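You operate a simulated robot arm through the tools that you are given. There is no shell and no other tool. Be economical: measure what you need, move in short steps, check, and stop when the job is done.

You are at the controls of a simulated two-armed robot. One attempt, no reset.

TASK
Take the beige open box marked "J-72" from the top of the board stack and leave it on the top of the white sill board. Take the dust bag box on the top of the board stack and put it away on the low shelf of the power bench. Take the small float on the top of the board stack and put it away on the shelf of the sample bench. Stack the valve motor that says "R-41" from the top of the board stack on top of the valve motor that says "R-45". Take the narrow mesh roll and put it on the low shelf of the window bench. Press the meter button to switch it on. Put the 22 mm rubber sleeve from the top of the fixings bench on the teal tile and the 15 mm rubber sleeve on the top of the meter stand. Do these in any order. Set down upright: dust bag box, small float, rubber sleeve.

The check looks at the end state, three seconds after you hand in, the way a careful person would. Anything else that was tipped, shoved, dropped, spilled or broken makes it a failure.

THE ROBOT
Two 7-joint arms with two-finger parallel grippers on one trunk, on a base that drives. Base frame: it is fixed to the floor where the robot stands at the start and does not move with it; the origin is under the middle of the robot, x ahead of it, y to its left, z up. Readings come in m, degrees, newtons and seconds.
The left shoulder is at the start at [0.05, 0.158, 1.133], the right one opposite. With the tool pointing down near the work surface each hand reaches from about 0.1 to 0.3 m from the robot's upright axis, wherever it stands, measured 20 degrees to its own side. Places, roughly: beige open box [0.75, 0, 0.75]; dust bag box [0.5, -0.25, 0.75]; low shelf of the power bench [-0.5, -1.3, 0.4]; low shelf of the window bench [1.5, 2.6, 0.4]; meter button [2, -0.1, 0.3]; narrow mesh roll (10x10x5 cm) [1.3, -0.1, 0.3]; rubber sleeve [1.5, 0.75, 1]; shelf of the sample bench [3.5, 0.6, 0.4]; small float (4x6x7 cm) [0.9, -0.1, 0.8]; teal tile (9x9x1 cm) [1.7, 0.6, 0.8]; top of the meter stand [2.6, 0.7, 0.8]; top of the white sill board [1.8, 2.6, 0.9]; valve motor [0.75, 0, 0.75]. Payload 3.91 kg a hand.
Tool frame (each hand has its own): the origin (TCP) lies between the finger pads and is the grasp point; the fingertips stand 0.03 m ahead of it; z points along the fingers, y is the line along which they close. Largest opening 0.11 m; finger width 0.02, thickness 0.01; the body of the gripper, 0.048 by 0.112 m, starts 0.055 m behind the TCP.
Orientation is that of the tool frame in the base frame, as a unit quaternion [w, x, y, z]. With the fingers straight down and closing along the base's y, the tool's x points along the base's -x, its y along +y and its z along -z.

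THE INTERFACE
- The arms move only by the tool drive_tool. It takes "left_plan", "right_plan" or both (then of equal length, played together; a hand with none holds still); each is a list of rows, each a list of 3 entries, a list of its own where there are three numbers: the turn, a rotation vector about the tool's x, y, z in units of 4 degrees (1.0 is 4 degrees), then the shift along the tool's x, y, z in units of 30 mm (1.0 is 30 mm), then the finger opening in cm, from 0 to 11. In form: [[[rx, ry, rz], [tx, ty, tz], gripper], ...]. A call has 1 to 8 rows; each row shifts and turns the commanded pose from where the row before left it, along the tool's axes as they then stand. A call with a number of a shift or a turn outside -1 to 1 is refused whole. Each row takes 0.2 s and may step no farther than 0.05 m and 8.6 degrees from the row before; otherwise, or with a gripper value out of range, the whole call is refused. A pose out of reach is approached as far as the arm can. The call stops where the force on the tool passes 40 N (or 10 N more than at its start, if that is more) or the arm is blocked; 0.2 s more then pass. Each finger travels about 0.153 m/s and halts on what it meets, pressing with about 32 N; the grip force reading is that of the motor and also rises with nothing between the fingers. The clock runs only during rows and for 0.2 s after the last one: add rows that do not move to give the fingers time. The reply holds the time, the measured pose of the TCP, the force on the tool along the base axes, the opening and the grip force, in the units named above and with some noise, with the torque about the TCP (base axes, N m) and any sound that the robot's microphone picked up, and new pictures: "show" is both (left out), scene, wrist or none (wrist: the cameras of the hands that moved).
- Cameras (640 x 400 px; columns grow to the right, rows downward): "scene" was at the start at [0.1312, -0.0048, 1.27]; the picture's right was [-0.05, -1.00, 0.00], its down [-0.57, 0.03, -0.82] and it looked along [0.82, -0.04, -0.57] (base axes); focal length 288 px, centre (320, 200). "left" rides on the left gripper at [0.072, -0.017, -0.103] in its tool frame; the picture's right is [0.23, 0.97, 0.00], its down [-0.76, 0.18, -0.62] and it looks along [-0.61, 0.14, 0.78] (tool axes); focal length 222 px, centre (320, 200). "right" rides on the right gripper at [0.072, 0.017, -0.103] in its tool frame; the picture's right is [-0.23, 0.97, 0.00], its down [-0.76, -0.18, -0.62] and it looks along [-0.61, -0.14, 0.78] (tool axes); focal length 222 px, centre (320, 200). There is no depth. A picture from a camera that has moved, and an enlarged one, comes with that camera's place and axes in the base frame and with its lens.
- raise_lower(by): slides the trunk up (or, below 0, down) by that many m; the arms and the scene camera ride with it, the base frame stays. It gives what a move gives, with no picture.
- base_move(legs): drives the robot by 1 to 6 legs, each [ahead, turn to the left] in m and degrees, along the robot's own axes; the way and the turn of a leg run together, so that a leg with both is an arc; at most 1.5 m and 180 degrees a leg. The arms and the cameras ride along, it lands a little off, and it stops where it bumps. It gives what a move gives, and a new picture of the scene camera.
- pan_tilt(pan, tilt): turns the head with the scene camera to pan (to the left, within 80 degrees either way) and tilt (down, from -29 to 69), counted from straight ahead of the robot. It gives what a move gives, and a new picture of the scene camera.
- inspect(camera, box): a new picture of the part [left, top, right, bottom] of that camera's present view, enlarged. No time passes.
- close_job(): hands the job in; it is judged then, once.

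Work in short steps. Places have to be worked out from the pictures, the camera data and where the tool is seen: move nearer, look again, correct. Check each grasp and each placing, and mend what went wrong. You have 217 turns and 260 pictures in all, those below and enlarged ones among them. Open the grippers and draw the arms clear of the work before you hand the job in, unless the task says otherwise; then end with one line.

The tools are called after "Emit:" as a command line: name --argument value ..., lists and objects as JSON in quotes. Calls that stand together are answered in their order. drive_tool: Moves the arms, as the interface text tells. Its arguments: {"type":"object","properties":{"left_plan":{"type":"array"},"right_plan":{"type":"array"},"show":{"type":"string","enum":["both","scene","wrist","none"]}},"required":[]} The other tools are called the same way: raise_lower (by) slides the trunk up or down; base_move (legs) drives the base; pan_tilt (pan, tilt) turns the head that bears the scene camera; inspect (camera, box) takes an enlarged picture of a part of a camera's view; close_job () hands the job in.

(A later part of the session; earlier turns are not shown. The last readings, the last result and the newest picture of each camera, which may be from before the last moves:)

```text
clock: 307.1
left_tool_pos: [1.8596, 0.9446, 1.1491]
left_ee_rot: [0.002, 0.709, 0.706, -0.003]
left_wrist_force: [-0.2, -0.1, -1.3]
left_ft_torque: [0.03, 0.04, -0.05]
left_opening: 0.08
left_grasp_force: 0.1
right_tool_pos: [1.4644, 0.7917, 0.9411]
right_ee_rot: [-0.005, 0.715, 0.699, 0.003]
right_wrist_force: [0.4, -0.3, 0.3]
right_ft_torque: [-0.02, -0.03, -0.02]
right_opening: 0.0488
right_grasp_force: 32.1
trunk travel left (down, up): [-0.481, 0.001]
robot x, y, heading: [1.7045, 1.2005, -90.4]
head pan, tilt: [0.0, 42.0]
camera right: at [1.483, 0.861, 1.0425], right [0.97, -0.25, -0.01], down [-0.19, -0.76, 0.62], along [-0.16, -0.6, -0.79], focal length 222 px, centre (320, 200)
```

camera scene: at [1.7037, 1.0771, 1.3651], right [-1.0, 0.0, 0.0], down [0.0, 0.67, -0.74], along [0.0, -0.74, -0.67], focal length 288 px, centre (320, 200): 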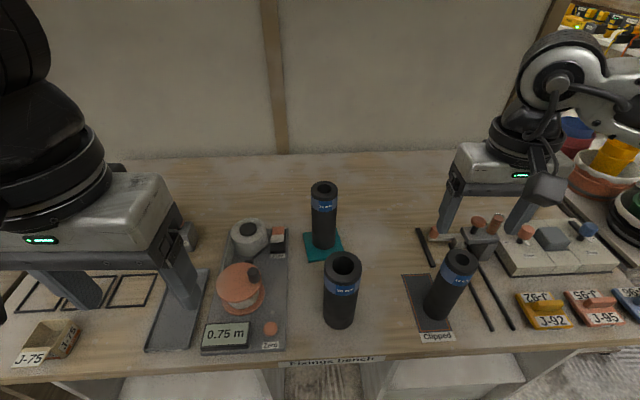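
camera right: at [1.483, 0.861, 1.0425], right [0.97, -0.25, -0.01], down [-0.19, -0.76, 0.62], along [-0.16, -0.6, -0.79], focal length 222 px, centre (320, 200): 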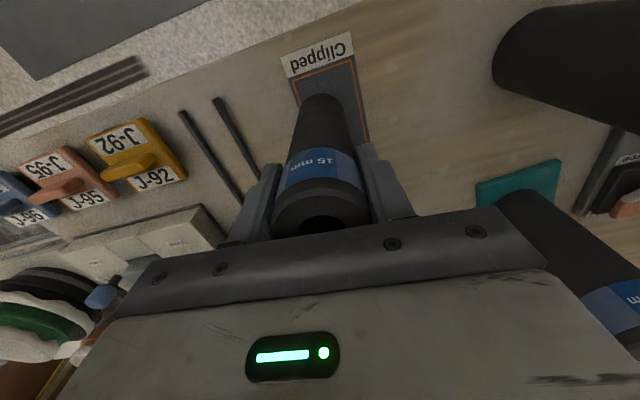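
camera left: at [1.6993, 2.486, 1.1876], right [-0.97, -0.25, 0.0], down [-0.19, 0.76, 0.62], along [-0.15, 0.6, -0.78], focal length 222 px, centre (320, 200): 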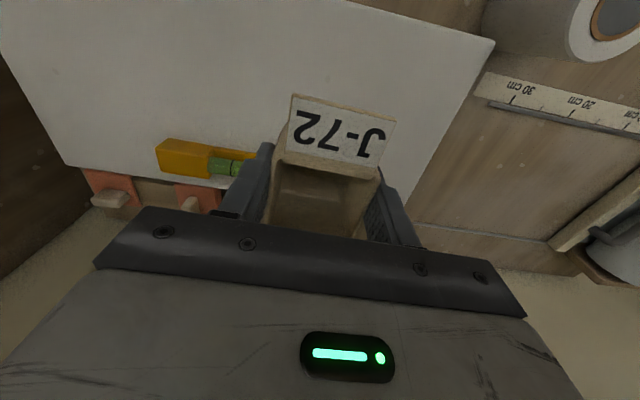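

Emit:
inspect --camera "right" --box '[270, 130, 390, 210]'

Emit:
drive_tool --right_plan '[[[0, 0, 0], [0, 0, -0.5], 3], [[0, 0, 0], [0, 0, -0.95], 3], [[0, 0, 0], [0, 0, -0.95], 3], [[0, 0, 0], [0, 0, -0.95], 3], [[0, 0, 0], [0, 0, -0.95], 3], [[0, 0, 0], [0, 0, -0.95], 3], [[0, 0, 0], [0, 0, -0.95], 3]]' --show "none"

```text
5.00 times, centred on (330, 170) of right
camera zoom: at [1.483, 0.861, 1.0425], right [0.97, -0.25, -0.01], down [-0.19, -0.76, 0.62], along [-0.16, -0.6, -0.79], focal length 1111 px, centre (270, 350)
```

zoom: 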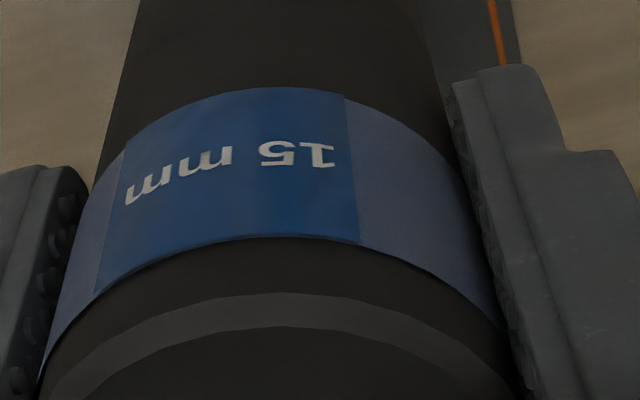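

```text
clock: 308.8
left_tool_pos: [1.8607, 0.9444, 1.1493]
left_ee_rot: [0.002, 0.709, 0.705, -0.004]
left_wrist_force: [0.2, -0.1, 0.1]
left_ft_torque: [0.0, 0.02, -0.01]
left_opening: 0.0801
left_grasp_force: 0.0
right_tool_pos: [1.4672, 0.7907, 1.1266]
right_ee_rot: [-0.005, 0.715, 0.699, 0.002]
right_wrist_force: [0.8, -0.3, -0.3]
right_ft_torque: [0.02, -0.02, -0.02]
right_opening: 0.0487
right_grasp_force: 32.0
trunk travel left (down, up): [-0.481, 0.001]
robot x, y, heading: [1.7046, 1.202, -90.2]
head pan, tilt: [0.0, 42.0]
```

Confirmed 15 mm. I back off and drive to the meter stand.

Emit:
base_move --legs '[[-0.4, 0], [0, 90], [1.05, 0], [0, -90]]'

```text
clock: 323.9
left_tool_pos: [2.8842, 1.3161, 1.1503]
left_ee_rot: [0.002, 0.724, 0.689, -0.003]
left_wrist_force: [-0.4, -0.5, -0.5]
left_ft_torque: [-0.01, 0.04, 0.03]
left_opening: 0.0801
left_grasp_force: 0.0
right_tool_pos: [2.4838, 1.1812, 1.126]
right_ee_rot: [-0.005, 0.732, 0.682, 0.002]
right_wrist_force: [-0.7, 1.1, 0.4]
right_ft_torque: [-0.02, -0.02, 0.0]
right_opening: 0.0487
right_grasp_force: 32.6
trunk travel left (down, up): [-0.481, 0.001]
robot x, y, heading: [2.7365, 1.5842, -93.1]
head pan, tilt: [0.0, 42.0]
camera scene: at [2.7345, 1.4565, 1.3651], right [-1.0, 0.05, 0.0], down [0.03, 0.67, -0.74], along [-0.04, -0.74, -0.67], focal length 288 px, centre (320, 200)
```

scene: 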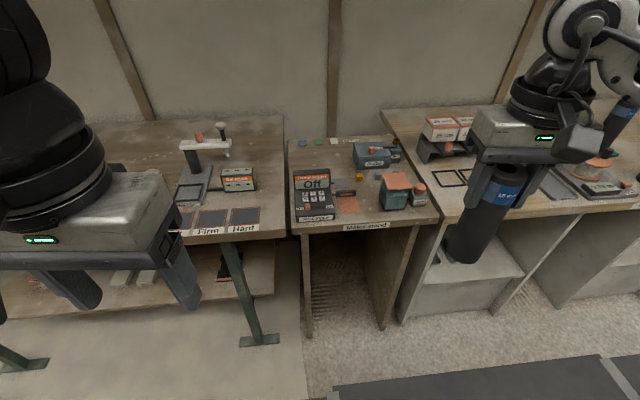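

Emit:
inspect --camera "scene" --box '[275, 120, 445, 240]'

```text
3.33 times, centred on (360, 180) of scene
camera zoom: at [2.7345, 1.4565, 1.3651], right [-1.0, 0.05, 0.0], down [0.03, 0.67, -0.74], along [-0.04, -0.74, -0.67], focal length 961 px, centre (187, 267)
```

zoom: 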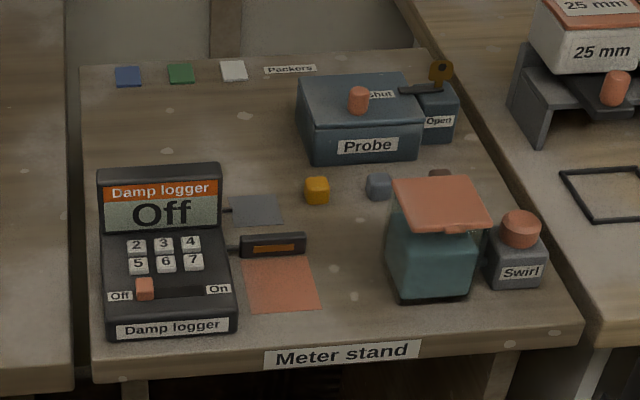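

The meter stand has a free spot behind the damp logger, left of the probe box, around (2.69, 0.635). I position the base for it.

Emit:
base_move --legs '[[0, 16], [0.35, 0], [0, -13]]'

Emit:
drive_tool --right_plan '[[[0, 0, 0], [-0.7, 0.5, 0], 3], [[0, 0, 0], [-0.7, 0.5, 0], 3], [[0, 0, 0], [-0.7, 0.5, 0], 3], [[0, 0, 0], [-0.7, 0.5, 0], 3]]' --show "both"

```text
clock: 327.9
left_tool_pos: [2.976, 0.9861, 1.1492]
left_ee_rot: [0.002, 0.706, 0.708, -0.003]
left_wrist_force: [0.2, 0.2, -0.2]
left_ft_torque: [0.0, -0.02, 0.02]
left_opening: 0.08
left_grasp_force: 0.1
right_tool_pos: [2.5834, 0.8296, 1.1252]
right_ee_rot: [-0.005, 0.712, 0.702, 0.003]
right_wrist_force: [-0.2, -1.1, 0.2]
right_ft_torque: [0.0, -0.02, 0.04]
right_opening: 0.0489
right_grasp_force: 32.4
trunk travel left (down, up): [-0.481, 0.001]
robot x, y, heading: [2.8164, 1.2435, -89.8]
head pan, tilt: [0.0, 42.0]
camera scene: at [2.819, 1.1186, 1.3651], right [-1.0, 0.0, 0.0], down [0.0, 0.67, -0.74], along [0.0, -0.74, -0.67], focal length 288 px, centre (320, 200)
```

scene: 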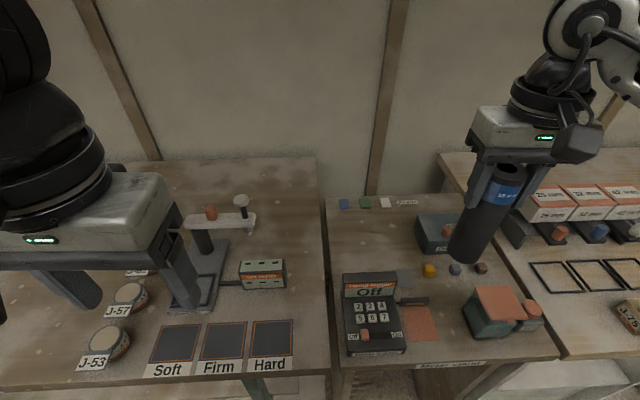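

```text
clock: 328.9
left_tool_pos: [2.9782, 0.9865, 1.1483]
left_ee_rot: [0.002, 0.706, 0.708, -0.003]
left_wrist_force: [0.4, 0.5, -0.2]
left_ft_torque: [0.03, -0.02, 0.0]
left_opening: 0.0802
left_grasp_force: 0.1
right_tool_pos: [2.6445, 0.7458, 1.1259]
right_ee_rot: [-0.005, 0.713, 0.701, 0.001]
right_wrist_force: [-0.1, 0.1, -0.8]
right_ft_torque: [-0.04, -0.02, -0.01]
right_opening: 0.0487
right_grasp_force: 31.7
trunk travel left (down, up): [-0.481, 0.001]
robot x, y, heading: [2.8125, 1.2428, -90.0]
head pan, tilt: [0.0, 42.0]
camera scene: at [2.8199, 1.1183, 1.365], right [-1.0, 0.0, 0.0], down [0.0, 0.67, -0.74], along [0.0, -0.74, -0.67], focal length 288 px, centre (320, 200)
camera right: at [2.6615, 0.8156, 1.2271], right [0.97, -0.24, -0.01], down [-0.19, -0.76, 0.62], along [-0.15, -0.6, -0.79], focal length 222 px, centre (320, 200)
```

scene: 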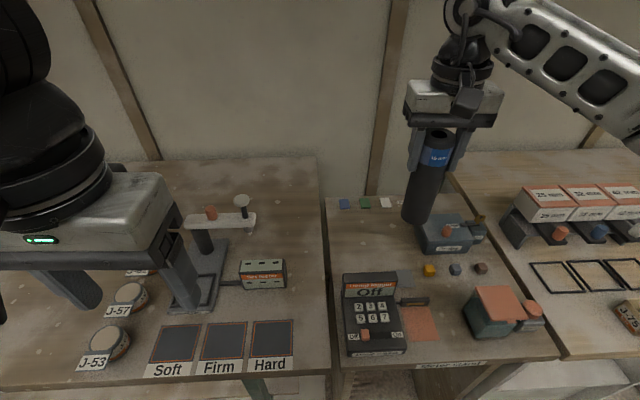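
right: 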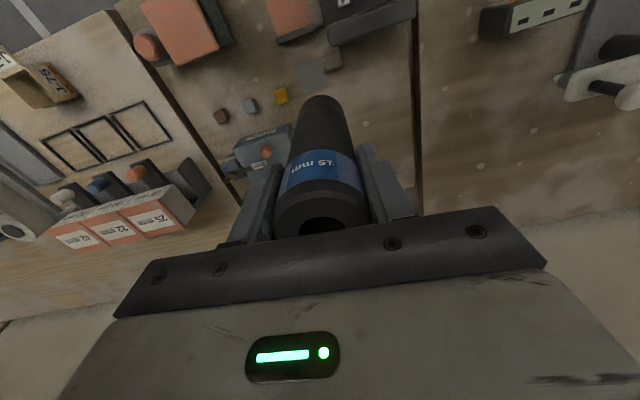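

Spot (2.685, 0.64) is free. I move there and descend partway.

Emit:
drive_tool --right_plan '[[[0, 0, 0], [-0.85, 0.34, 0], 3], [[0, 0, 0], [-0.85, 0.34, 0], 3], [[0, 0, 0], [-0.85, 0.34, 0], 3], [[0, 0, 0], [-0.85, 0.34, 0.5], 3], [[0, 0, 0], [0, 0, 0.9], 3], [[0, 0, 0], [0, 0, 0.9], 3], [[0, 0, 0], [0, 0, 0.9], 3], [[0, 0, 0], [0, 0, 0.9], 3]]' --show "both"

```text
clock: 330.7
left_tool_pos: [2.9768, 0.9872, 1.1492]
left_ee_rot: [0.002, 0.706, 0.709, -0.004]
left_wrist_force: [-0.3, 0.1, -0.1]
left_ft_torque: [-0.02, 0.0, -0.01]
left_opening: 0.0799
left_grasp_force: 0.1
right_tool_pos: [2.6821, 0.644, 0.9993]
right_ee_rot: [-0.004, 0.713, 0.701, 0.002]
right_wrist_force: [-0.4, 0.9, -0.5]
right_ft_torque: [-0.02, 0.01, -0.01]
right_opening: 0.0487
right_grasp_force: 32.4
trunk travel left (down, up): [-0.481, 0.001]
robot x, y, heading: [2.819, 1.242, -90.1]
head pan, tilt: [0.0, 42.0]
camera scene: at [2.8194, 1.1184, 1.3651], right [-1.0, 0.0, 0.0], down [0.0, 0.67, -0.74], along [0.0, -0.74, -0.67], focal length 288 px, centre (320, 200)
camera right: at [2.7006, 0.7134, 1.1026], right [0.97, -0.24, -0.01], down [-0.19, -0.76, 0.62], along [-0.15, -0.6, -0.79], focal length 222 px, centre (320, 200)
```

scene: 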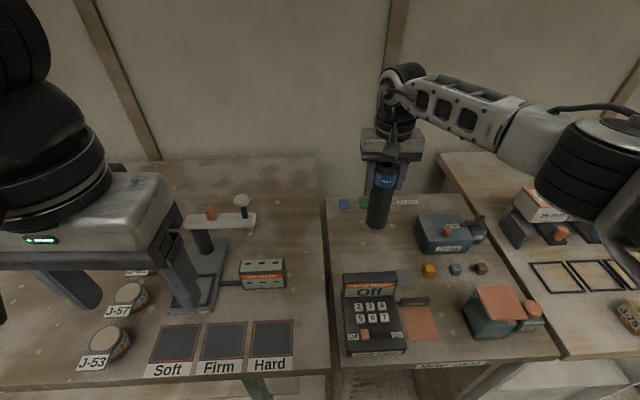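
right: 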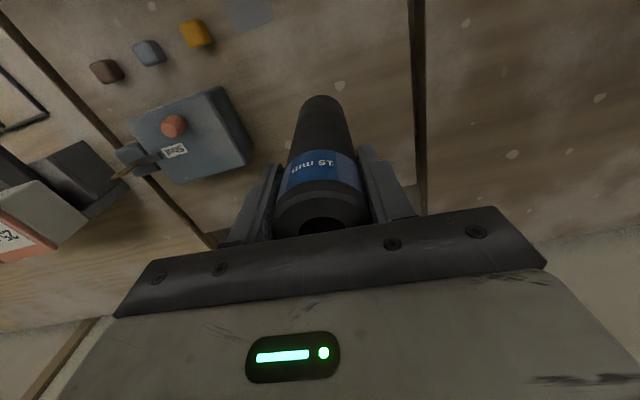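

Clear on all sides. I continue down.

Emit:
drive_tool --right_plan '[[[0, 0, 0], [0, 0, 0.6], 3], [[0, 0, 0], [0, 0, 0.5], 3], [[0, 0, 0], [0, 0, 0.3], 3], [[0, 0, 0], [0, 0, 0.15], 3], [[0, 0, 0], [0, 0, 0], 3]]' --show "scene"

```text
clock: 331.9
left_tool_pos: [2.9765, 0.9877, 1.1492]
left_ee_rot: [0.001, 0.706, 0.708, -0.003]
left_wrist_force: [0.3, 0.6, 0.5]
left_ft_torque: [0.0, -0.02, -0.03]
left_opening: 0.0798
left_grasp_force: 0.0
right_tool_pos: [2.6801, 0.6466, 0.9534]
right_ee_rot: [-0.005, 0.713, 0.701, 0.001]
right_wrist_force: [-0.3, -0.7, 0.3]
right_ft_torque: [0.02, 0.01, 0.01]
right_opening: 0.0488
right_grasp_force: 32.1
trunk travel left (down, up): [-0.481, 0.001]
robot x, y, heading: [2.8167, 1.2435, -89.8]
head pan, tilt: [0.0, 42.0]
camera scene: at [2.8195, 1.1186, 1.3651], right [-1.0, 0.0, 0.0], down [0.0, 0.67, -0.74], along [0.0, -0.74, -0.67], focal length 288 px, centre (320, 200)
```

scene: 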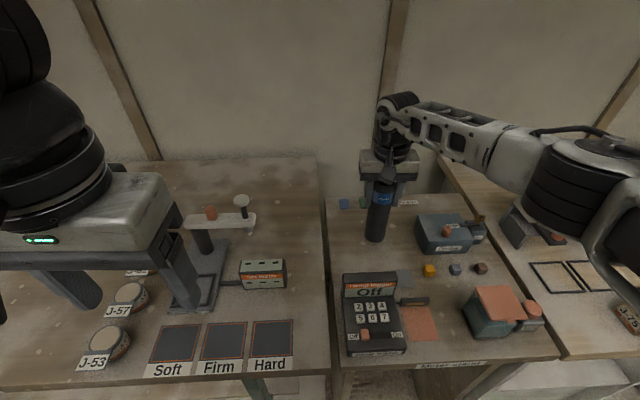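

Emit:
drive_tool --right_plan '[[[0, 0, 0], [0, 0, 0.15], 3], [[0, 0, 0], [0, 0, 0.12], 3], [[0, 0, 0], [0, 0, 0.1], 3], [[0, 0, 0], [0, 0, 0], 3]]' --show "none"

Emit:
drive_tool --right_plan '[[[0, 0, 0], [0, 0, 0.08], 3], [[0, 0, 0], [0, 0, 0.08], 3], [[0, 0, 0], [0, 0, 0], 3]]' --show "none"

```text
clock: 332.9
left_tool_pos: [2.9775, 0.9869, 1.149]
left_ee_rot: [0.001, 0.706, 0.708, -0.003]
left_wrist_force: [-0.2, -0.7, 0.0]
left_ft_torque: [0.01, 0.01, 0.01]
left_opening: 0.0798
left_grasp_force: 0.0
right_tool_pos: [2.6816, 0.645, 0.9424]
right_ee_rot: [-0.004, 0.713, 0.702, 0.002]
right_wrist_force: [0.2, -0.6, -0.8]
right_ft_torque: [-0.01, 0.02, -0.03]
right_opening: 0.0489
right_grasp_force: 31.9
trunk travel left (down, up): [-0.481, 0.001]
robot x, y, heading: [2.8111, 1.246, -90.1]
head pan, tilt: [0.0, 42.0]
```

```text
clock: 333.7
left_tool_pos: [2.9762, 0.9874, 1.1507]
left_ee_rot: [0.002, 0.706, 0.709, -0.004]
left_wrist_force: [0.3, -0.1, 0.3]
left_ft_torque: [0.06, 0.01, -0.02]
left_opening: 0.0801
left_grasp_force: 0.1
right_tool_pos: [2.6814, 0.6454, 0.94]
right_ee_rot: [-0.004, 0.713, 0.701, 0.001]
right_wrist_force: [-2.5, 1.1, 9.4]
right_ft_torque: [0.14, 0.11, 0.0]
right_opening: 0.0483
right_grasp_force: 31.4
trunk travel left (down, up): [-0.481, 0.001]
robot x, y, heading: [2.8171, 1.2408, -90.1]
head pan, tilt: [0.0, 42.0]
```

Contact at z≈0.94. Ease off 1.5 mm, open, and rise.

Emit:
drive_tool --right_plan '[[[0, 0, 0], [0, 0, -0.06], 3], [[0, 0, 0], [0, 0, 0], 3], [[0, 0, 0], [0, 0, 0], 7], [[0, 0, 0], [0, 0, 0], 8], [[0, 0, 0], [0, 0, -0.5], 8], [[0, 0, 0], [0, 0, -0.9], 8], [[0, 0, 0], [0, 0, -0.9], 8], [[0, 0, 0], [0, 0, -0.9], 8]]' --show "none"

Emit:
drive_tool --right_plan '[[[0, 0, 0], [0, 0, -0.9], 8], [[0, 0, 0], [0, 0, -0.9], 8], [[0, 0, 0], [0.9, 0, -0.5], 8], [[0, 0, 0], [0.9, 0, 0], 8], [[0, 0, 0], [0.9, 0, 0], 8], [[0, 0, 0], [0.9, 0, 0], 8], [[0, 0, 0], [0.9, 0, 0], 8]]' --show "scene"

```text
clock: 335.5
left_tool_pos: [2.9765, 0.9869, 1.1482]
left_ee_rot: [0.002, 0.706, 0.709, -0.003]
left_wrist_force: [-0.6, -0.5, -0.4]
left_ft_torque: [-0.04, -0.02, 0.0]
left_opening: 0.08
left_grasp_force: 0.0
right_tool_pos: [2.6816, 0.6439, 1.0358]
right_ee_rot: [-0.005, 0.713, 0.701, 0.002]
right_wrist_force: [0.2, -1.0, 1.1]
right_ft_torque: [0.01, -0.01, -0.01]
right_opening: 0.0802
right_grasp_force: 0.0
trunk travel left (down, up): [-0.481, 0.001]
robot x, y, heading: [2.8179, 1.2407, -89.8]
head pan, tilt: [0.0, 42.0]
```

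```text
clock: 337.1
left_tool_pos: [2.9763, 0.9879, 1.1494]
left_ee_rot: [0.002, 0.706, 0.708, -0.004]
left_wrist_force: [-0.5, 0.1, -0.4]
left_ft_torque: [0.01, -0.01, 0.01]
left_opening: 0.0801
left_grasp_force: 0.0
right_tool_pos: [2.6832, 0.7794, 1.1057]
right_ee_rot: [-0.004, 0.713, 0.702, 0.002]
right_wrist_force: [-0.4, 0.1, 0.1]
right_ft_torque: [-0.02, 0.01, 0.01]
right_opening: 0.0801
right_grasp_force: 0.0
trunk travel left (down, up): [-0.481, 0.001]
robot x, y, heading: [2.818, 1.2421, -89.9]
head pan, tilt: [0.0, 42.0]
camera scene: at [2.8193, 1.1189, 1.3651], right [-1.0, 0.0, 0.0], down [0.0, 0.67, -0.74], along [0.0, -0.74, -0.67], focal length 288 px, centre (320, 200)
```

scene: 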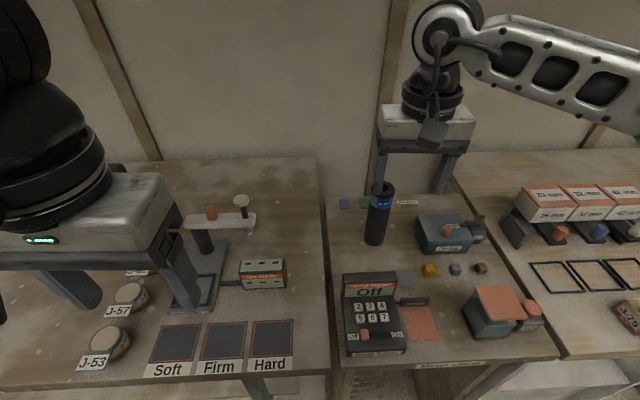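

The 15 mm sleeve stands on the meter stand. Remaining: the meter button and the mesh roll on the other side of the partition. I back out, tuck the left arm forward, and return along the known route.

Emit:
base_move --legs '[[-0.38, 0], [0, -90], [1.3, 0], [0.78, 0]]'

Emit:
drive_tool --left_plan '[[[0, 0, 0], [-0.9, -0.4, 0], 8], [[0, 0, 0], [-0.9, -0.4, 0], 8], [[0, 0, 0], [-0.9, -0.4, 0], 8], [[0, 0, 0], [-0.9, -0.4, 0], 8]]' --show "none"

```text
clock: 352.9
left_tool_pos: [0.5297, 1.3624, 1.1502]
left_ee_rot: [-0.001, 1.0, 0.031, -0.003]
left_wrist_force: [-0.6, -0.6, -0.2]
left_ft_torque: [-0.01, -0.01, 0.01]
left_opening: 0.0799
left_grasp_force: 0.1
right_tool_pos: [0.3046, 1.6423, 1.1043]
right_ee_rot: [-0.002, 1.0, 0.021, 0.005]
right_wrist_force: [0.6, 0.1, -0.1]
right_ft_torque: [-0.04, -0.01, -0.04]
right_opening: 0.0798
right_grasp_force: 0.1
trunk travel left (down, up): [-0.481, 0.001]
robot x, y, heading: [0.7747, 1.5385, -176.6]
head pan, tilt: [0.0, 42.0]
camera scene: at [0.6553, 1.529, 1.365], right [-0.06, 1.0, 0.0], down [0.67, 0.04, -0.74], along [-0.74, -0.04, -0.67], focal length 288 px, centre (320, 200)
```

scene: 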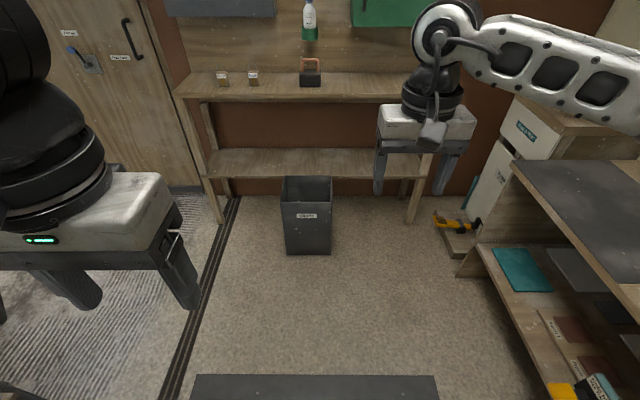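

```text
clock: 353.9
left_tool_pos: [0.4186, 1.4041, 1.1512]
left_ee_rot: [-0.001, 1.0, 0.031, -0.003]
left_wrist_force: [0.0, -0.4, -0.1]
left_ft_torque: [-0.03, 0.01, -0.02]
left_opening: 0.0801
left_grasp_force: 0.2
right_tool_pos: [0.3048, 1.6426, 1.1041]
right_ee_rot: [-0.001, 1.0, 0.021, 0.005]
right_wrist_force: [-0.1, -0.1, 0.8]
right_ft_torque: [0.04, -0.02, 0.03]
right_opening: 0.0801
right_grasp_force: 0.1
trunk travel left (down, up): [-0.481, 0.001]
robot x, y, heading: [0.7762, 1.5402, -176.4]
head pan, tilt: [0.0, 42.0]
```

I drive to the front-left aisle and turn so as to reverse through the corridor on the previously clear path.

Emit:
base_move --legs '[[0, 26], [0.92, 0], [0, -117]]'

```text
clock: 364.8
left_tool_pos: [-0.1453, 1.4566, 1.1507]
left_ee_rot: [-0.003, 0.728, -0.685, -0.002]
left_wrist_force: [0.3, -0.4, 0.0]
left_ft_torque: [-0.03, -0.01, 0.01]
left_opening: 0.0799
left_grasp_force: 0.0
right_tool_pos: [0.0947, 1.5727, 1.1052]
right_ee_rot: [0.002, 0.722, -0.692, 0.005]
right_wrist_force: [-0.1, -0.5, 0.6]
right_ft_torque: [-0.02, -0.01, 0.03]
right_opening: 0.0801
right_grasp_force: 0.0
trunk travel left (down, up): [-0.481, 0.001]
robot x, y, heading: [-0.0108, 1.0992, 93.7]
head pan, tilt: [0.0, 42.0]
camera scene: at [-0.0159, 1.2239, 1.3651], right [1.0, 0.06, 0.0], down [0.04, -0.67, -0.74], along [-0.04, 0.74, -0.67], focal length 288 px, centre (320, 200)
```

scene: 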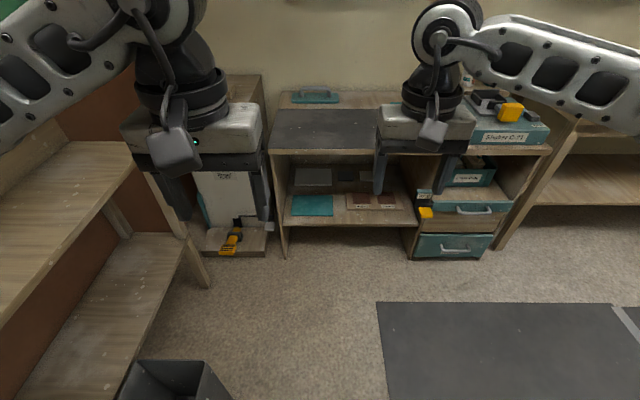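

Emit:
base_move --legs '[[0, -3], [-1.13, 0]]'

```text
clock: 371.0
left_tool_pos: [-0.114, 0.3414, 1.1511]
left_ee_rot: [-0.003, 0.717, -0.697, -0.002]
left_wrist_force: [-1.0, -0.3, 0.3]
left_ft_torque: [0.01, 0.0, -0.02]
left_opening: 0.0805
left_grasp_force: 0.1
right_tool_pos: [0.1284, 0.4478, 1.1051]
right_ee_rot: [0.002, 0.709, -0.705, 0.005]
right_wrist_force: [0.0, -0.8, 0.3]
right_ft_torque: [0.02, 0.03, -0.02]
right_opening: 0.0798
right_grasp_force: 0.1
trunk travel left (down, up): [-0.481, 0.001]
robot x, y, heading: [0.0045, -0.0185, 91.6]
head pan, tilt: [0.0, 42.0]
camera scene: at [0.007, 0.1039, 1.3651], right [1.0, 0.03, 0.0], down [0.02, -0.67, -0.74], along [-0.02, 0.74, -0.67], focal length 288 px, centre (320, 200)
```

scene: 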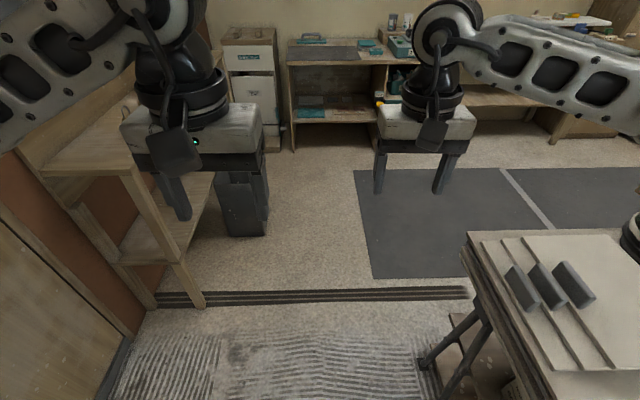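

Emit:
base_move --legs '[[0, 15.9], [-0.98, 0]]'

```text
clock: 377.0
left_tool_pos: [0.0835, -0.6482, 1.1504]
left_ee_rot: [-0.004, 0.802, -0.597, -0.002]
left_wrist_force: [0.1, -0.4, 0.0]
left_ft_torque: [-0.01, 0.01, 0.01]
left_opening: 0.0799
left_grasp_force: 0.0
right_tool_pos: [0.2898, -0.4823, 1.1047]
right_ee_rot: [0.001, 0.797, -0.605, 0.004]
right_wrist_force: [-0.8, -0.4, -0.3]
right_ft_torque: [-0.01, -0.04, -0.02]
right_opening: 0.0804
right_grasp_force: 0.0
trunk travel left (down, up): [-0.481, 0.001]
robot x, y, heading: [0.2926, -0.9617, 106.7]
head pan, tilt: [0.0, 42.0]
camera scene: at [0.2627, -0.8467, 1.3651], right [0.96, 0.29, 0.0], down [0.19, -0.64, -0.74], along [-0.21, 0.71, -0.67], focal length 288 px, centre (320, 200)
```

scene: 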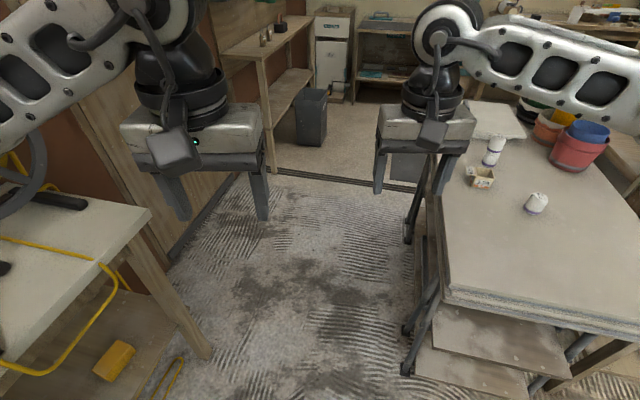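

Through the corridor. I now drive toward the mesh bench on the partition's other side and look.

Emit:
base_move --legs '[[0, -114], [1.35, 0], [0, 97]]'

```text
clock: 392.8
left_tool_pos: [1.5319, -0.8355, 1.1505]
left_ee_rot: [0.003, -0.69, 0.723, 0.002]
left_wrist_force: [-0.1, -0.9, 0.4]
left_ft_torque: [0.01, 0.02, -0.02]
left_opening: 0.0797
left_grasp_force: 0.0
right_tool_pos: [1.7812, -0.7473, 1.104]
right_ee_rot: [-0.002, -0.683, 0.731, -0.005]
right_wrist_force: [0.2, 0.2, 0.7]
right_ft_torque: [-0.02, 0.02, 0.01]
right_opening: 0.08
right_grasp_force: 0.1
trunk travel left (down, up): [-0.481, 0.001]
robot x, y, heading: [1.6228, -1.2066, 87.0]
head pan, tilt: [0.0, 42.0]
camera scene: at [1.6347, -1.0808, 1.3651], right [1.0, -0.05, 0.0], down [-0.03, -0.67, -0.74], along [0.04, 0.74, -0.67], focal length 288 px, centre (320, 200)
```

scene: 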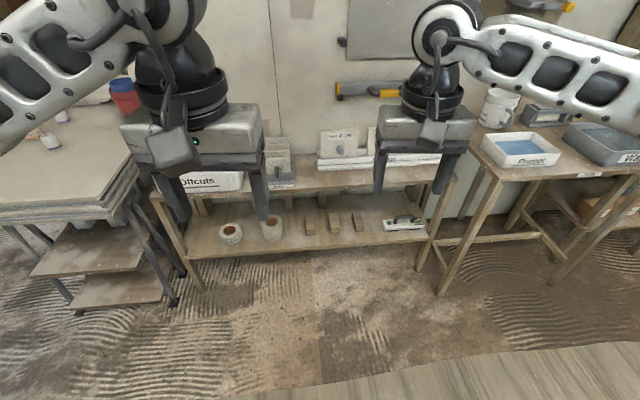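

Emit:
inspect --camera "scene" --box '[150, 150, 470, 290]'

Emit:
inspect --camera "scene" --box '[370, 195, 450, 245]'

```text
2.00 times, centred on (310, 220) of scene
camera zoom: at [1.6347, -1.0808, 1.3651], right [1.0, -0.05, 0.0], down [-0.03, -0.67, -0.74], along [0.04, 0.74, -0.67], focal length 577 px, centre (340, 160)
```

zoom: 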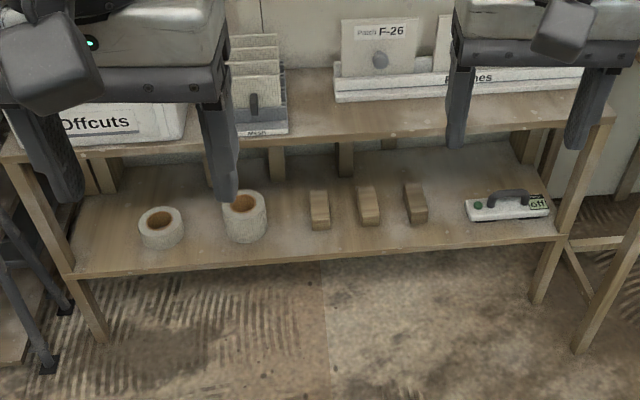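

```text
8.00 times, centred on (410, 220) of scene
camera zoom: at [1.6347, -1.0808, 1.3651], right [1.0, -0.05, 0.0], down [-0.03, -0.67, -0.74], along [0.04, 0.74, -0.67], focal length 2307 px, centre (-400, 40)
```

zoom: 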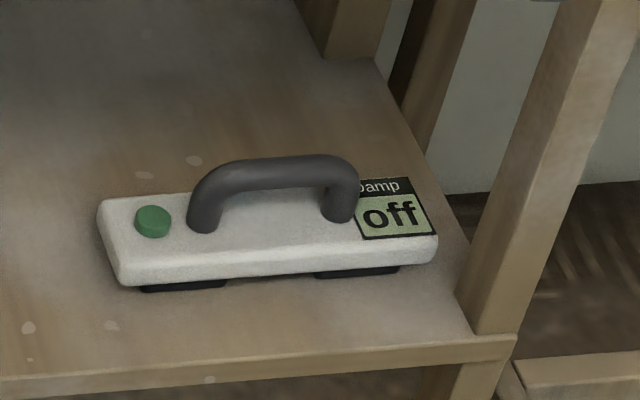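

The device on the low shelf is a damp meter reading "off" with a green button at ≈(2.0, −0.18, 0.40). I position the base to reach it with a pitched, closed right hand.

Emit:
base_move --legs '[[0, -29.5], [0.4, 0], [0, 32]]'

Emit:
drive_tool --right_plan '[[[0, -1, 0], [0.5, 0, 0], 0], [[0, -1, 0], [0.5, 0, 0], 0], [[0, -1, 0], [0.5, 0, 0], 0], [[0, -1, 0], [0, 0, 0], 0], [[0, -1, 0], [0, 0, 0], 0], [[0, -1, 0], [0, 0, 0], 0], [[0, -1, 0], [0, 0, 0], 0], [[0, -1, 0], [0, 0, 0], 0]]' --show "none"

Emit:
drive_tool --right_plan '[[[0, -1, 0], [0, 0, 0], 0], [[0, -1, 0], [0, 0, 0], 0], [[0, -1, 0], [0, 0, 0], 0], [[0, -1, 0], [0, 0, 0], 0], [[0, -0.5, 0], [0, 0, 0], 0]]' --left_plan '[[[0, 0, 0], [0.5, 0, 0], 8], [[0, 0, 0], [0.5, 0, 0], 8], [[0, 0, 0], [0.5, 0, 0], 8], [[0, 0, 0], [0.5, 0, 0], 8], [[0, 0, 0], [0.5, 0, 0], 8]]' --show "scene"

```text
clock: 398.2
left_tool_pos: [1.7311, -0.501, 1.1499]
left_ee_rot: [0.003, -0.704, 0.711, 0.002]
left_wrist_force: [-0.2, 0.1, 0.0]
left_ft_torque: [-0.02, 0.01, -0.01]
left_opening: 0.0803
left_grasp_force: 0.1
right_tool_pos: [1.9776, -0.4035, 1.105]
right_ee_rot: [-0.002, -0.696, 0.718, -0.005]
right_wrist_force: [0.5, -0.1, -0.7]
right_ft_torque: [0.0, -0.01, 0.0]
right_opening: 0.0802
right_grasp_force: 0.0
trunk travel left (down, up): [-0.481, 0.001]
robot x, y, heading: [1.8421, -0.8652, 89.2]
head pan, tilt: [0.0, 42.0]
camera scene: at [1.8431, -0.7426, 1.3651], right [1.0, -0.01, 0.0], down [-0.01, -0.67, -0.74], along [0.01, 0.74, -0.67], focal length 288 px, centre (320, 200)
```

scene: 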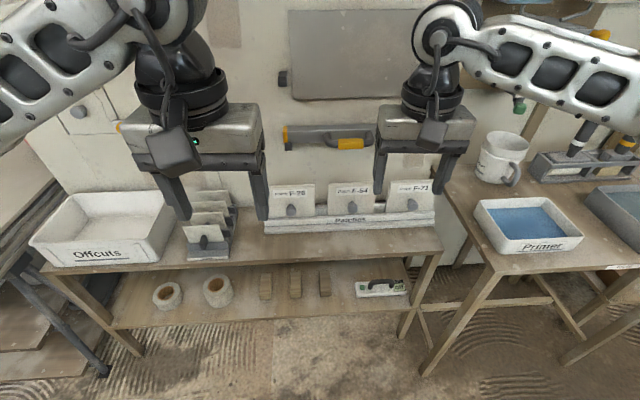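

```text
clock: 400.0
left_tool_pos: [1.7321, -0.5008, 1.1513]
left_ee_rot: [0.002, -0.703, 0.711, 0.002]
left_wrist_force: [-0.1, 0.0, 0.2]
left_ft_torque: [0.04, 0.0, 0.02]
left_opening: 0.0802
left_grasp_force: 0.0
right_tool_pos: [1.9769, -0.4487, 1.1019]
right_ee_rot: [0.196, -0.67, 0.691, 0.187]
right_wrist_force: [-0.5, 0.4, 0.2]
right_ft_torque: [0.01, 0.0, -0.01]
right_opening: 0.0
right_grasp_force: 31.8
trunk travel left (down, up): [-0.481, 0.001]
robot x, y, heading: [1.8385, -0.8655, 89.6]
head pan, tilt: [0.0, 42.0]
```

```text
clock: 401.2
left_tool_pos: [1.73, -0.577, 1.1484]
left_ee_rot: [0.004, -0.703, 0.711, 0.002]
left_wrist_force: [1.4, 0.2, 0.8]
left_ft_torque: [0.0, 0.01, -0.01]
left_opening: 0.08
left_grasp_force: 0.0
right_tool_pos: [1.9768, -0.449, 1.1019]
right_ee_rot: [0.303, -0.632, 0.652, 0.291]
right_wrist_force: [0.5, -0.2, -1.3]
right_ft_torque: [-0.01, 0.02, -0.03]
right_opening: 0.0
right_grasp_force: 31.8
trunk travel left (down, up): [-0.481, 0.001]
robot x, y, heading: [1.8421, -0.8667, 89.3]
head pan, tilt: [0.0, 42.0]
camera scene: at [1.8435, -0.7428, 1.3651], right [1.0, -0.01, 0.0], down [-0.01, -0.67, -0.74], along [0.01, 0.74, -0.67], focal length 288 px, centre (320, 200)
```

scene: 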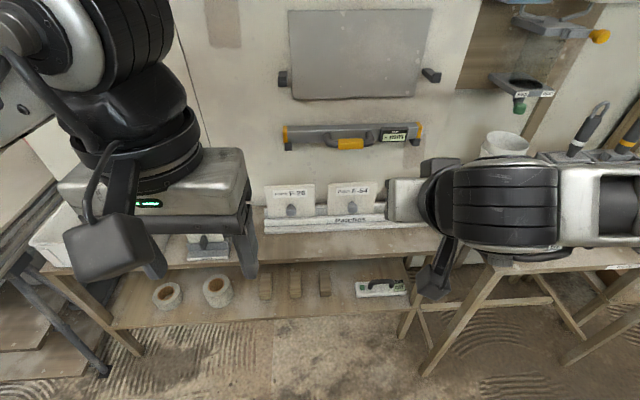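

The button works out at ≈(2.02, −0.124, 0.335), bench top z≈0.65. The right elbow would come close to the neighbouring bench, so I use the left hand: pitch it now and shift the base right.

Emit:
drive_tool --left_plan '[[[0, -1, 0], [0, 0, 0], 0], [[0, -1, 0], [0, 0, 0], 0], [[0, -1, 0], [0, 0, 0], 0], [[0, -1, 0], [0, 0, 0], 0], [[0, -1, 0], [0, 0, 0], 0], [[0, -1, 0], [0, 0, 0], 0], [[0, -1, 0], [0, 0, 0], 0], [[0, -1, 0], [0, 0, 0], 0]]' --right_plan '[[[0, 0, 0], [0.5, 0, -0.5], 0], [[0, 0, 0], [0.5, 0, -0.5], 0], [[0, 0, 0], [0, 0, 0], 0], [[0, 0, 0], [0, 0, 0], 0], [[0, 0, 0], [0, 0, 0], 0], [[0, 0, 0], [0, 0, 0], 0], [[0, 0, 0], [0, 0, 0], 0], [[0, 0, 0], [0, 0, 0], 0]]' --show "none"

Emit:
drive_tool --left_plan '[[[0, -1, 0], [0, 0, 0], 0], [[0, -1, 0], [0, 0, 0], 0], [[0, -1, 0], [0, 0, 0], 0], [[0, -1, 0], [0, 0, 0], 0], [[0, -0.5, 0], [0, 0, 0], 0]]' --show "none"

Emit:
base_move --legs '[[-0.25, 0], [0, -54], [0.42, 0], [0, 54.5]]'

```text
clock: 403.0
left_tool_pos: [1.7483, -0.5528, 1.1618]
left_ee_rot: [0.2, -0.676, 0.682, 0.195]
left_wrist_force: [-0.1, 0.1, 0.2]
left_ft_torque: [0.0, -0.03, -0.01]
left_opening: 0.0
left_grasp_force: 32.0
left hand out of reach, approached as far as the arm can: row 6, 7, 8
right_tool_pos: [1.9693, -0.4781, 1.0975]
right_ee_rot: [0.301, -0.633, 0.652, 0.289]
right_wrist_force: [0.0, -0.3, 0.3]
right_ft_torque: [0.0, 0.02, 0.0]
right_opening: 0.0001
right_grasp_force: 31.8
right hand out of reach, approached as far as the arm can: row 2
trunk travel left (down, up): [-0.481, 0.001]
robot x, y, heading: [1.8405, -0.8637, 89.3]
head pan, tilt: [0.0, 42.0]
```

```text
clock: 404.2
left_tool_pos: [1.7762, -0.5244, 1.1757]
left_ee_rot: [0.303, -0.637, 0.643, 0.3]
left_wrist_force: [0.6, 0.0, 0.8]
left_ft_torque: [0.0, 0.03, 0.0]
left_opening: 0.0001
left_grasp_force: 31.7
left hand out of reach, approached as far as the arm can: row 1, 2, 3, 4, 5
right_tool_pos: [1.9687, -0.4776, 1.0972]
right_ee_rot: [0.301, -0.633, 0.652, 0.289]
right_wrist_force: [0.4, -0.7, -0.1]
right_ft_torque: [0.01, -0.01, 0.0]
right_opening: 0.0
right_grasp_force: 32.2
trunk travel left (down, up): [-0.481, 0.001]
robot x, y, heading: [1.8407, -0.8673, 89.2]
head pan, tilt: [0.0, 42.0]
```

```text
clock: 413.1
left_tool_pos: [2.1236, -0.5323, 1.1768]
left_ee_rot: [0.303, -0.635, 0.646, 0.297]
left_wrist_force: [-0.1, 0.0, 0.3]
left_ft_torque: [-0.01, -0.02, -0.01]
left_opening: 0.0002
left_grasp_force: 32.1
right_tool_pos: [2.3174, -0.4877, 1.0972]
right_ee_rot: [0.302, -0.63, 0.655, 0.288]
right_wrist_force: [0.7, -0.3, 0.1]
right_ft_torque: [0.02, 0.0, 0.01]
right_opening: 0.0
right_grasp_force: 32.2
trunk travel left (down, up): [-0.481, 0.001]
robot x, y, heading: [2.1833, -0.8759, 88.9]
head pan, tilt: [0.0, 42.0]
camera scene: at [2.1896, -0.7514, 1.3651], right [1.0, -0.02, 0.0], down [-0.01, -0.67, -0.74], along [0.02, 0.74, -0.67], focal length 288 px, centre (320, 200)
```

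scene: 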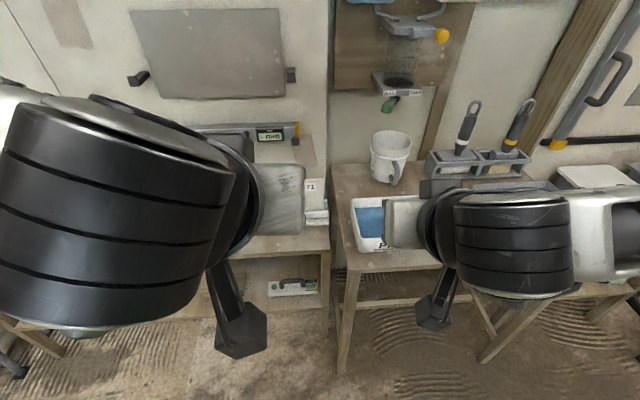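

Arms keep their shape while the trunk lowers, with safe gaps to the benches. I lower the trunk.

Emit:
raise_lower --by -0.4

Emit:
raise_lower --by -0.08

Emit:
drive_tool --left_plan '[[[0, 0, 0], [0.6, 0.5, 0.9], 0], [[0, 0, 0], [0.6, 0.5, 0.9], 0], [[0, 0, 0], [0.6, 0.5, 0.9], 0], [[0, 0, 0], [0.6, 0.5, 0.9], 0], [[0, 0, 0], [0.6, 0.3, 0.9], 0], [[0, 0, 0], [0.6, 0, 0.9], 0]]' --show "both"

```text
clock: 416.9
left_tool_pos: [2.1239, -0.532, 0.7762]
left_ee_rot: [0.303, -0.635, 0.646, 0.297]
left_wrist_force: [0.0, -0.8, -0.2]
left_ft_torque: [-0.02, -0.02, -0.02]
left_opening: 0.0
left_grasp_force: 31.8
right_tool_pos: [2.3174, -0.4881, 0.6981]
right_ee_rot: [0.302, -0.63, 0.654, 0.289]
right_wrist_force: [0.5, -0.3, 0.5]
right_ft_torque: [0.01, -0.01, -0.02]
right_opening: 0.0
right_grasp_force: 32.1
trunk travel left (down, up): [-0.081, 0.401]
robot x, y, heading: [2.1844, -0.8761, 88.7]
head pan, tilt: [0.0, 42.0]
```

```text
clock: 418.1
left_tool_pos: [2.1243, -0.5321, 0.6962]
left_ee_rot: [0.304, -0.634, 0.646, 0.297]
left_wrist_force: [-0.4, 0.2, 0.3]
left_ft_torque: [0.0, -0.02, 0.02]
left_opening: 0.0001
left_grasp_force: 32.0
right_tool_pos: [2.3174, -0.4883, 0.6182]
right_ee_rot: [0.301, -0.631, 0.654, 0.289]
right_wrist_force: [-0.4, 0.5, 0.6]
right_ft_torque: [-0.03, 0.03, -0.01]
right_opening: 0.0
right_grasp_force: 32.2
trunk travel left (down, up): [-0.001, 0.481]
robot x, y, heading: [2.1844, -0.8732, 88.7]
head pan, tilt: [0.0, 42.0]
```

```text
clock: 419.5
left_tool_pos: [2.0649, -0.4656, 0.509]
left_ee_rot: [0.305, -0.633, 0.646, 0.298]
left_wrist_force: [-0.6, 0.0, 0.0]
left_ft_torque: [-0.02, -0.01, -0.01]
left_opening: 0.0
left_grasp_force: 32.4
left hand out of reach, approached as far as the arm can: row 1, 2
right_tool_pos: [2.3183, -0.488, 0.6177]
right_ee_rot: [0.302, -0.63, 0.654, 0.289]
right_wrist_force: [-0.4, -0.6, 0.1]
right_ft_torque: [0.01, -0.03, 0.01]
right_opening: 0.0
right_grasp_force: 31.6
trunk travel left (down, up): [-0.001, 0.481]
robot x, y, heading: [2.1822, -0.8759, 88.9]
head pan, tilt: [0.0, 42.0]
camera scene: at [2.1897, -0.7514, 0.8851], right [1.0, -0.02, 0.0], down [-0.01, -0.67, -0.74], along [0.02, 0.74, -0.67], focal length 288 px, centre (320, 200)
camera left: at [2.0804, -0.5919, 0.5191], right [-0.98, -0.13, -0.18], down [-0.18, 0.01, 0.98], along [-0.12, 0.99, -0.03], focal length 222 px, centre (320, 200)
```

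scene: 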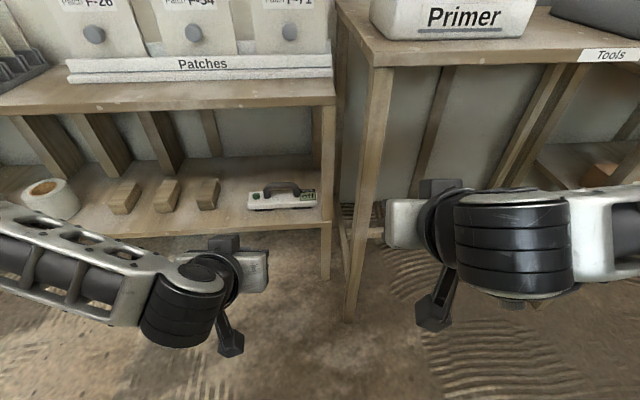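
left: 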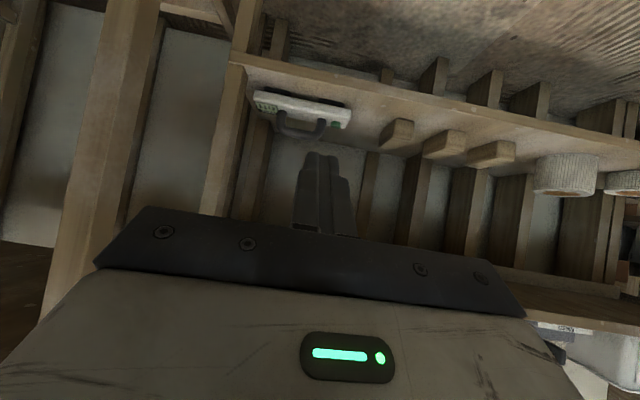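

I enlarge the meter in both views to fix the button position.

Emit:
inspect --camera "scene" --box '[230, 165, 340, 235]'

Emit:
inspect --camera "left" --box '[240, 70, 400, 170]'

```text
5.71 times, centred on (285, 200) of scene
camera zoom: at [2.1897, -0.7514, 0.8851], right [1.0, -0.02, 0.0], down [-0.01, -0.67, -0.74], along [0.02, 0.74, -0.67], focal length 1648 px, centre (520, 200)
```

zoom: 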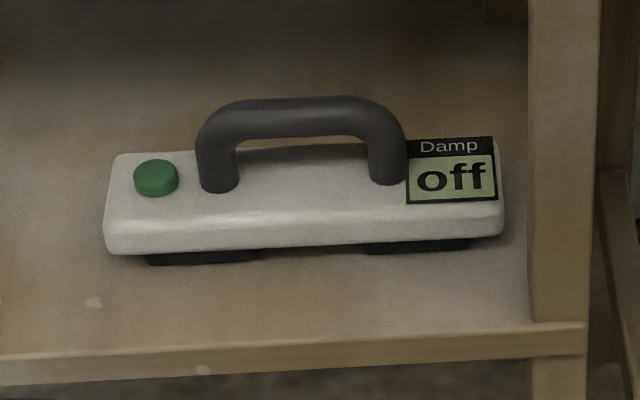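

```text
4.00 times, centred on (320, 120) of left
camera zoom: at [2.0804, -0.5919, 0.5191], right [-0.98, -0.13, -0.18], down [-0.18, 0.01, 0.98], along [-0.12, 0.99, -0.03], focal length 888 px, centre (320, 520)
```

zoom: 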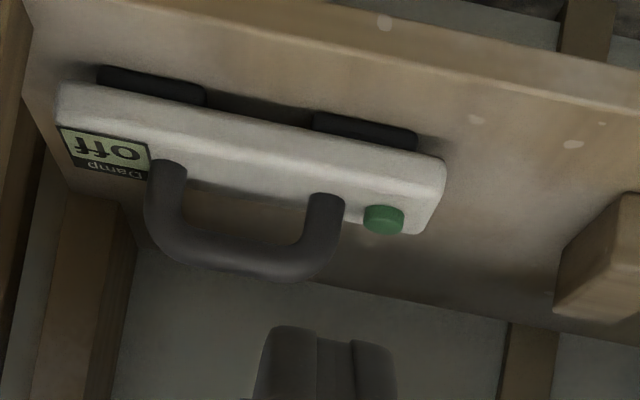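

Button top is at (2.020, −0.1245, 0.3375). I advance the closed left fingertips toward a point above it.

Emit:
drive_tool --left_plan '[[[0, 0, 0], [-0.41, 0.2, 0.92], 0], [[0, 0, 0], [-0.41, 0.2, 0.92], 0], [[0, 0, 0], [-0.41, 0.2, 0.92], 0], [[0, 0, 0], [-0.41, 0.2, 0.92], 0], [[0, 0, 0], [-0.41, 0.2, 0.92], 0], [[0, 0, 0], [-0.41, 0.2, 0.92], 0], [[0, 0, 0], [-0.41, 0.2, 0.92], 0], [[0, 0, 0], [-0.41, 0.17, 0.92], 0]]' --show "both"

```text
clock: 421.3
left_tool_pos: [2.0224, -0.2304, 0.446]
left_ee_rot: [0.304, -0.634, 0.646, 0.296]
left_wrist_force: [0.1, 0.1, 0.0]
left_ft_torque: [0.0, 0.02, -0.02]
left_opening: 0.0
left_grasp_force: 32.0
right_tool_pos: [2.3187, -0.4883, 0.6178]
right_ee_rot: [0.302, -0.63, 0.654, 0.289]
right_wrist_force: [0.1, -0.5, 0.2]
right_ft_torque: [0.03, 0.0, 0.0]
right_opening: 0.0001
right_grasp_force: 32.1
trunk travel left (down, up): [-0.001, 0.481]
robot x, y, heading: [2.1799, -0.8739, 88.9]
head pan, tilt: [0.0, 42.0]
camera scene: at [2.1898, -0.7515, 0.8851], right [1.0, -0.02, 0.0], down [-0.01, -0.67, -0.74], along [0.02, 0.74, -0.67], focal length 288 px, centre (320, 200)
camera left: at [2.0384, -0.3573, 0.455], right [-0.98, -0.13, -0.18], down [-0.18, 0.01, 0.98], along [-0.12, 0.99, -0.03], focal length 222 px, centre (320, 200)
```

scene: 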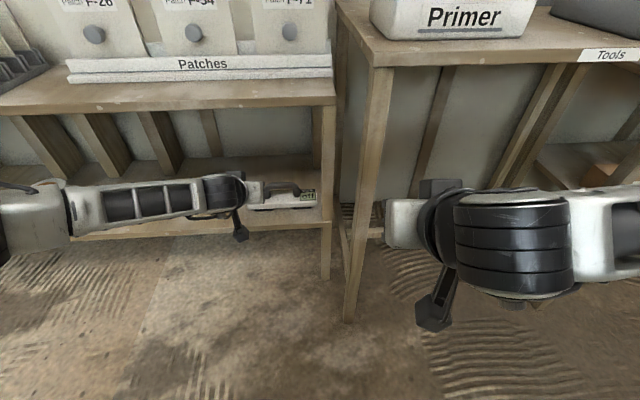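
left: 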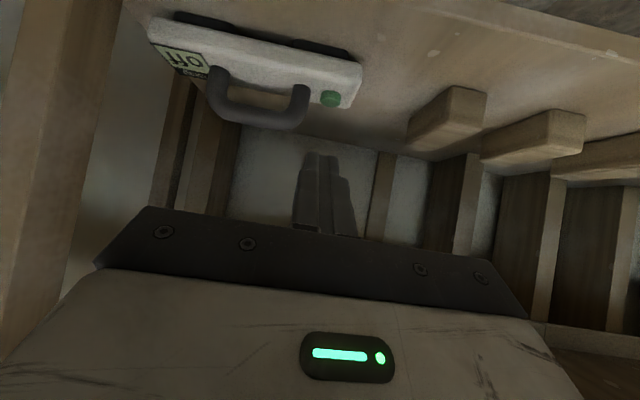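

Emit:
drive_tool --left_plan '[[[0, 0, 0], [-0.2, 0.05, 0.9], 0], [[0, 0, 0], [-0.2, 0.05, 0.9], 0], [[0, 0, 0], [0, 0.05, 0.9], 0], [[0, 0, 0], [0.1, 0, 0.85], 0], [[0, 0, 0], [0, 0, 0], 0]]' --show "both"

```text
clock: 422.5
left_tool_pos: [2.0197, -0.1491, 0.3835]
left_ee_rot: [0.305, -0.633, 0.646, 0.297]
left_wrist_force: [-0.4, -0.2, -1.1]
left_ft_torque: [-0.02, -0.03, 0.0]
left_opening: 0.0
left_grasp_force: 31.5
right_tool_pos: [2.3178, -0.4882, 0.617]
right_ee_rot: [0.303, -0.63, 0.654, 0.289]
right_wrist_force: [0.0, -0.3, -0.1]
right_ft_torque: [-0.01, 0.0, -0.02]
right_opening: 0.0
right_grasp_force: 31.9
trunk travel left (down, up): [-0.001, 0.481]
robot x, y, heading: [2.1842, -0.8741, 88.7]
head pan, tilt: [0.0, 42.0]
camera scene: at [2.1898, -0.7514, 0.8851], right [1.0, -0.02, 0.0], down [-0.01, -0.67, -0.74], along [0.02, 0.74, -0.67], focal length 288 px, centre (320, 200)
camera left: at [2.0339, -0.2749, 0.3931], right [-0.98, -0.13, -0.18], down [-0.18, 0.01, 0.98], along [-0.12, 0.99, -0.03], focal length 222 px, centre (320, 200)
```

scene: 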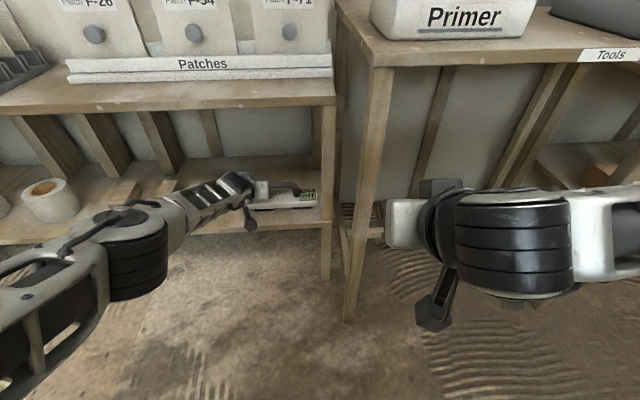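
left: 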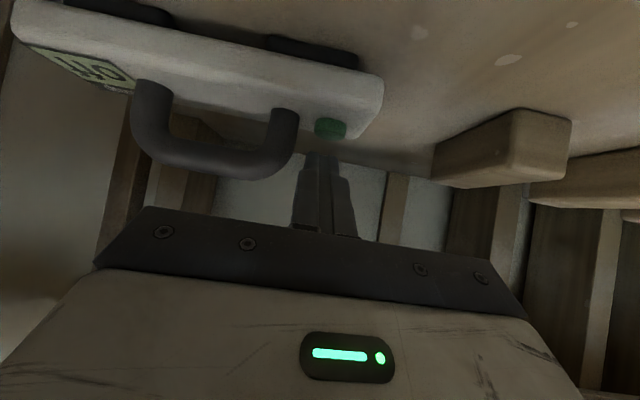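

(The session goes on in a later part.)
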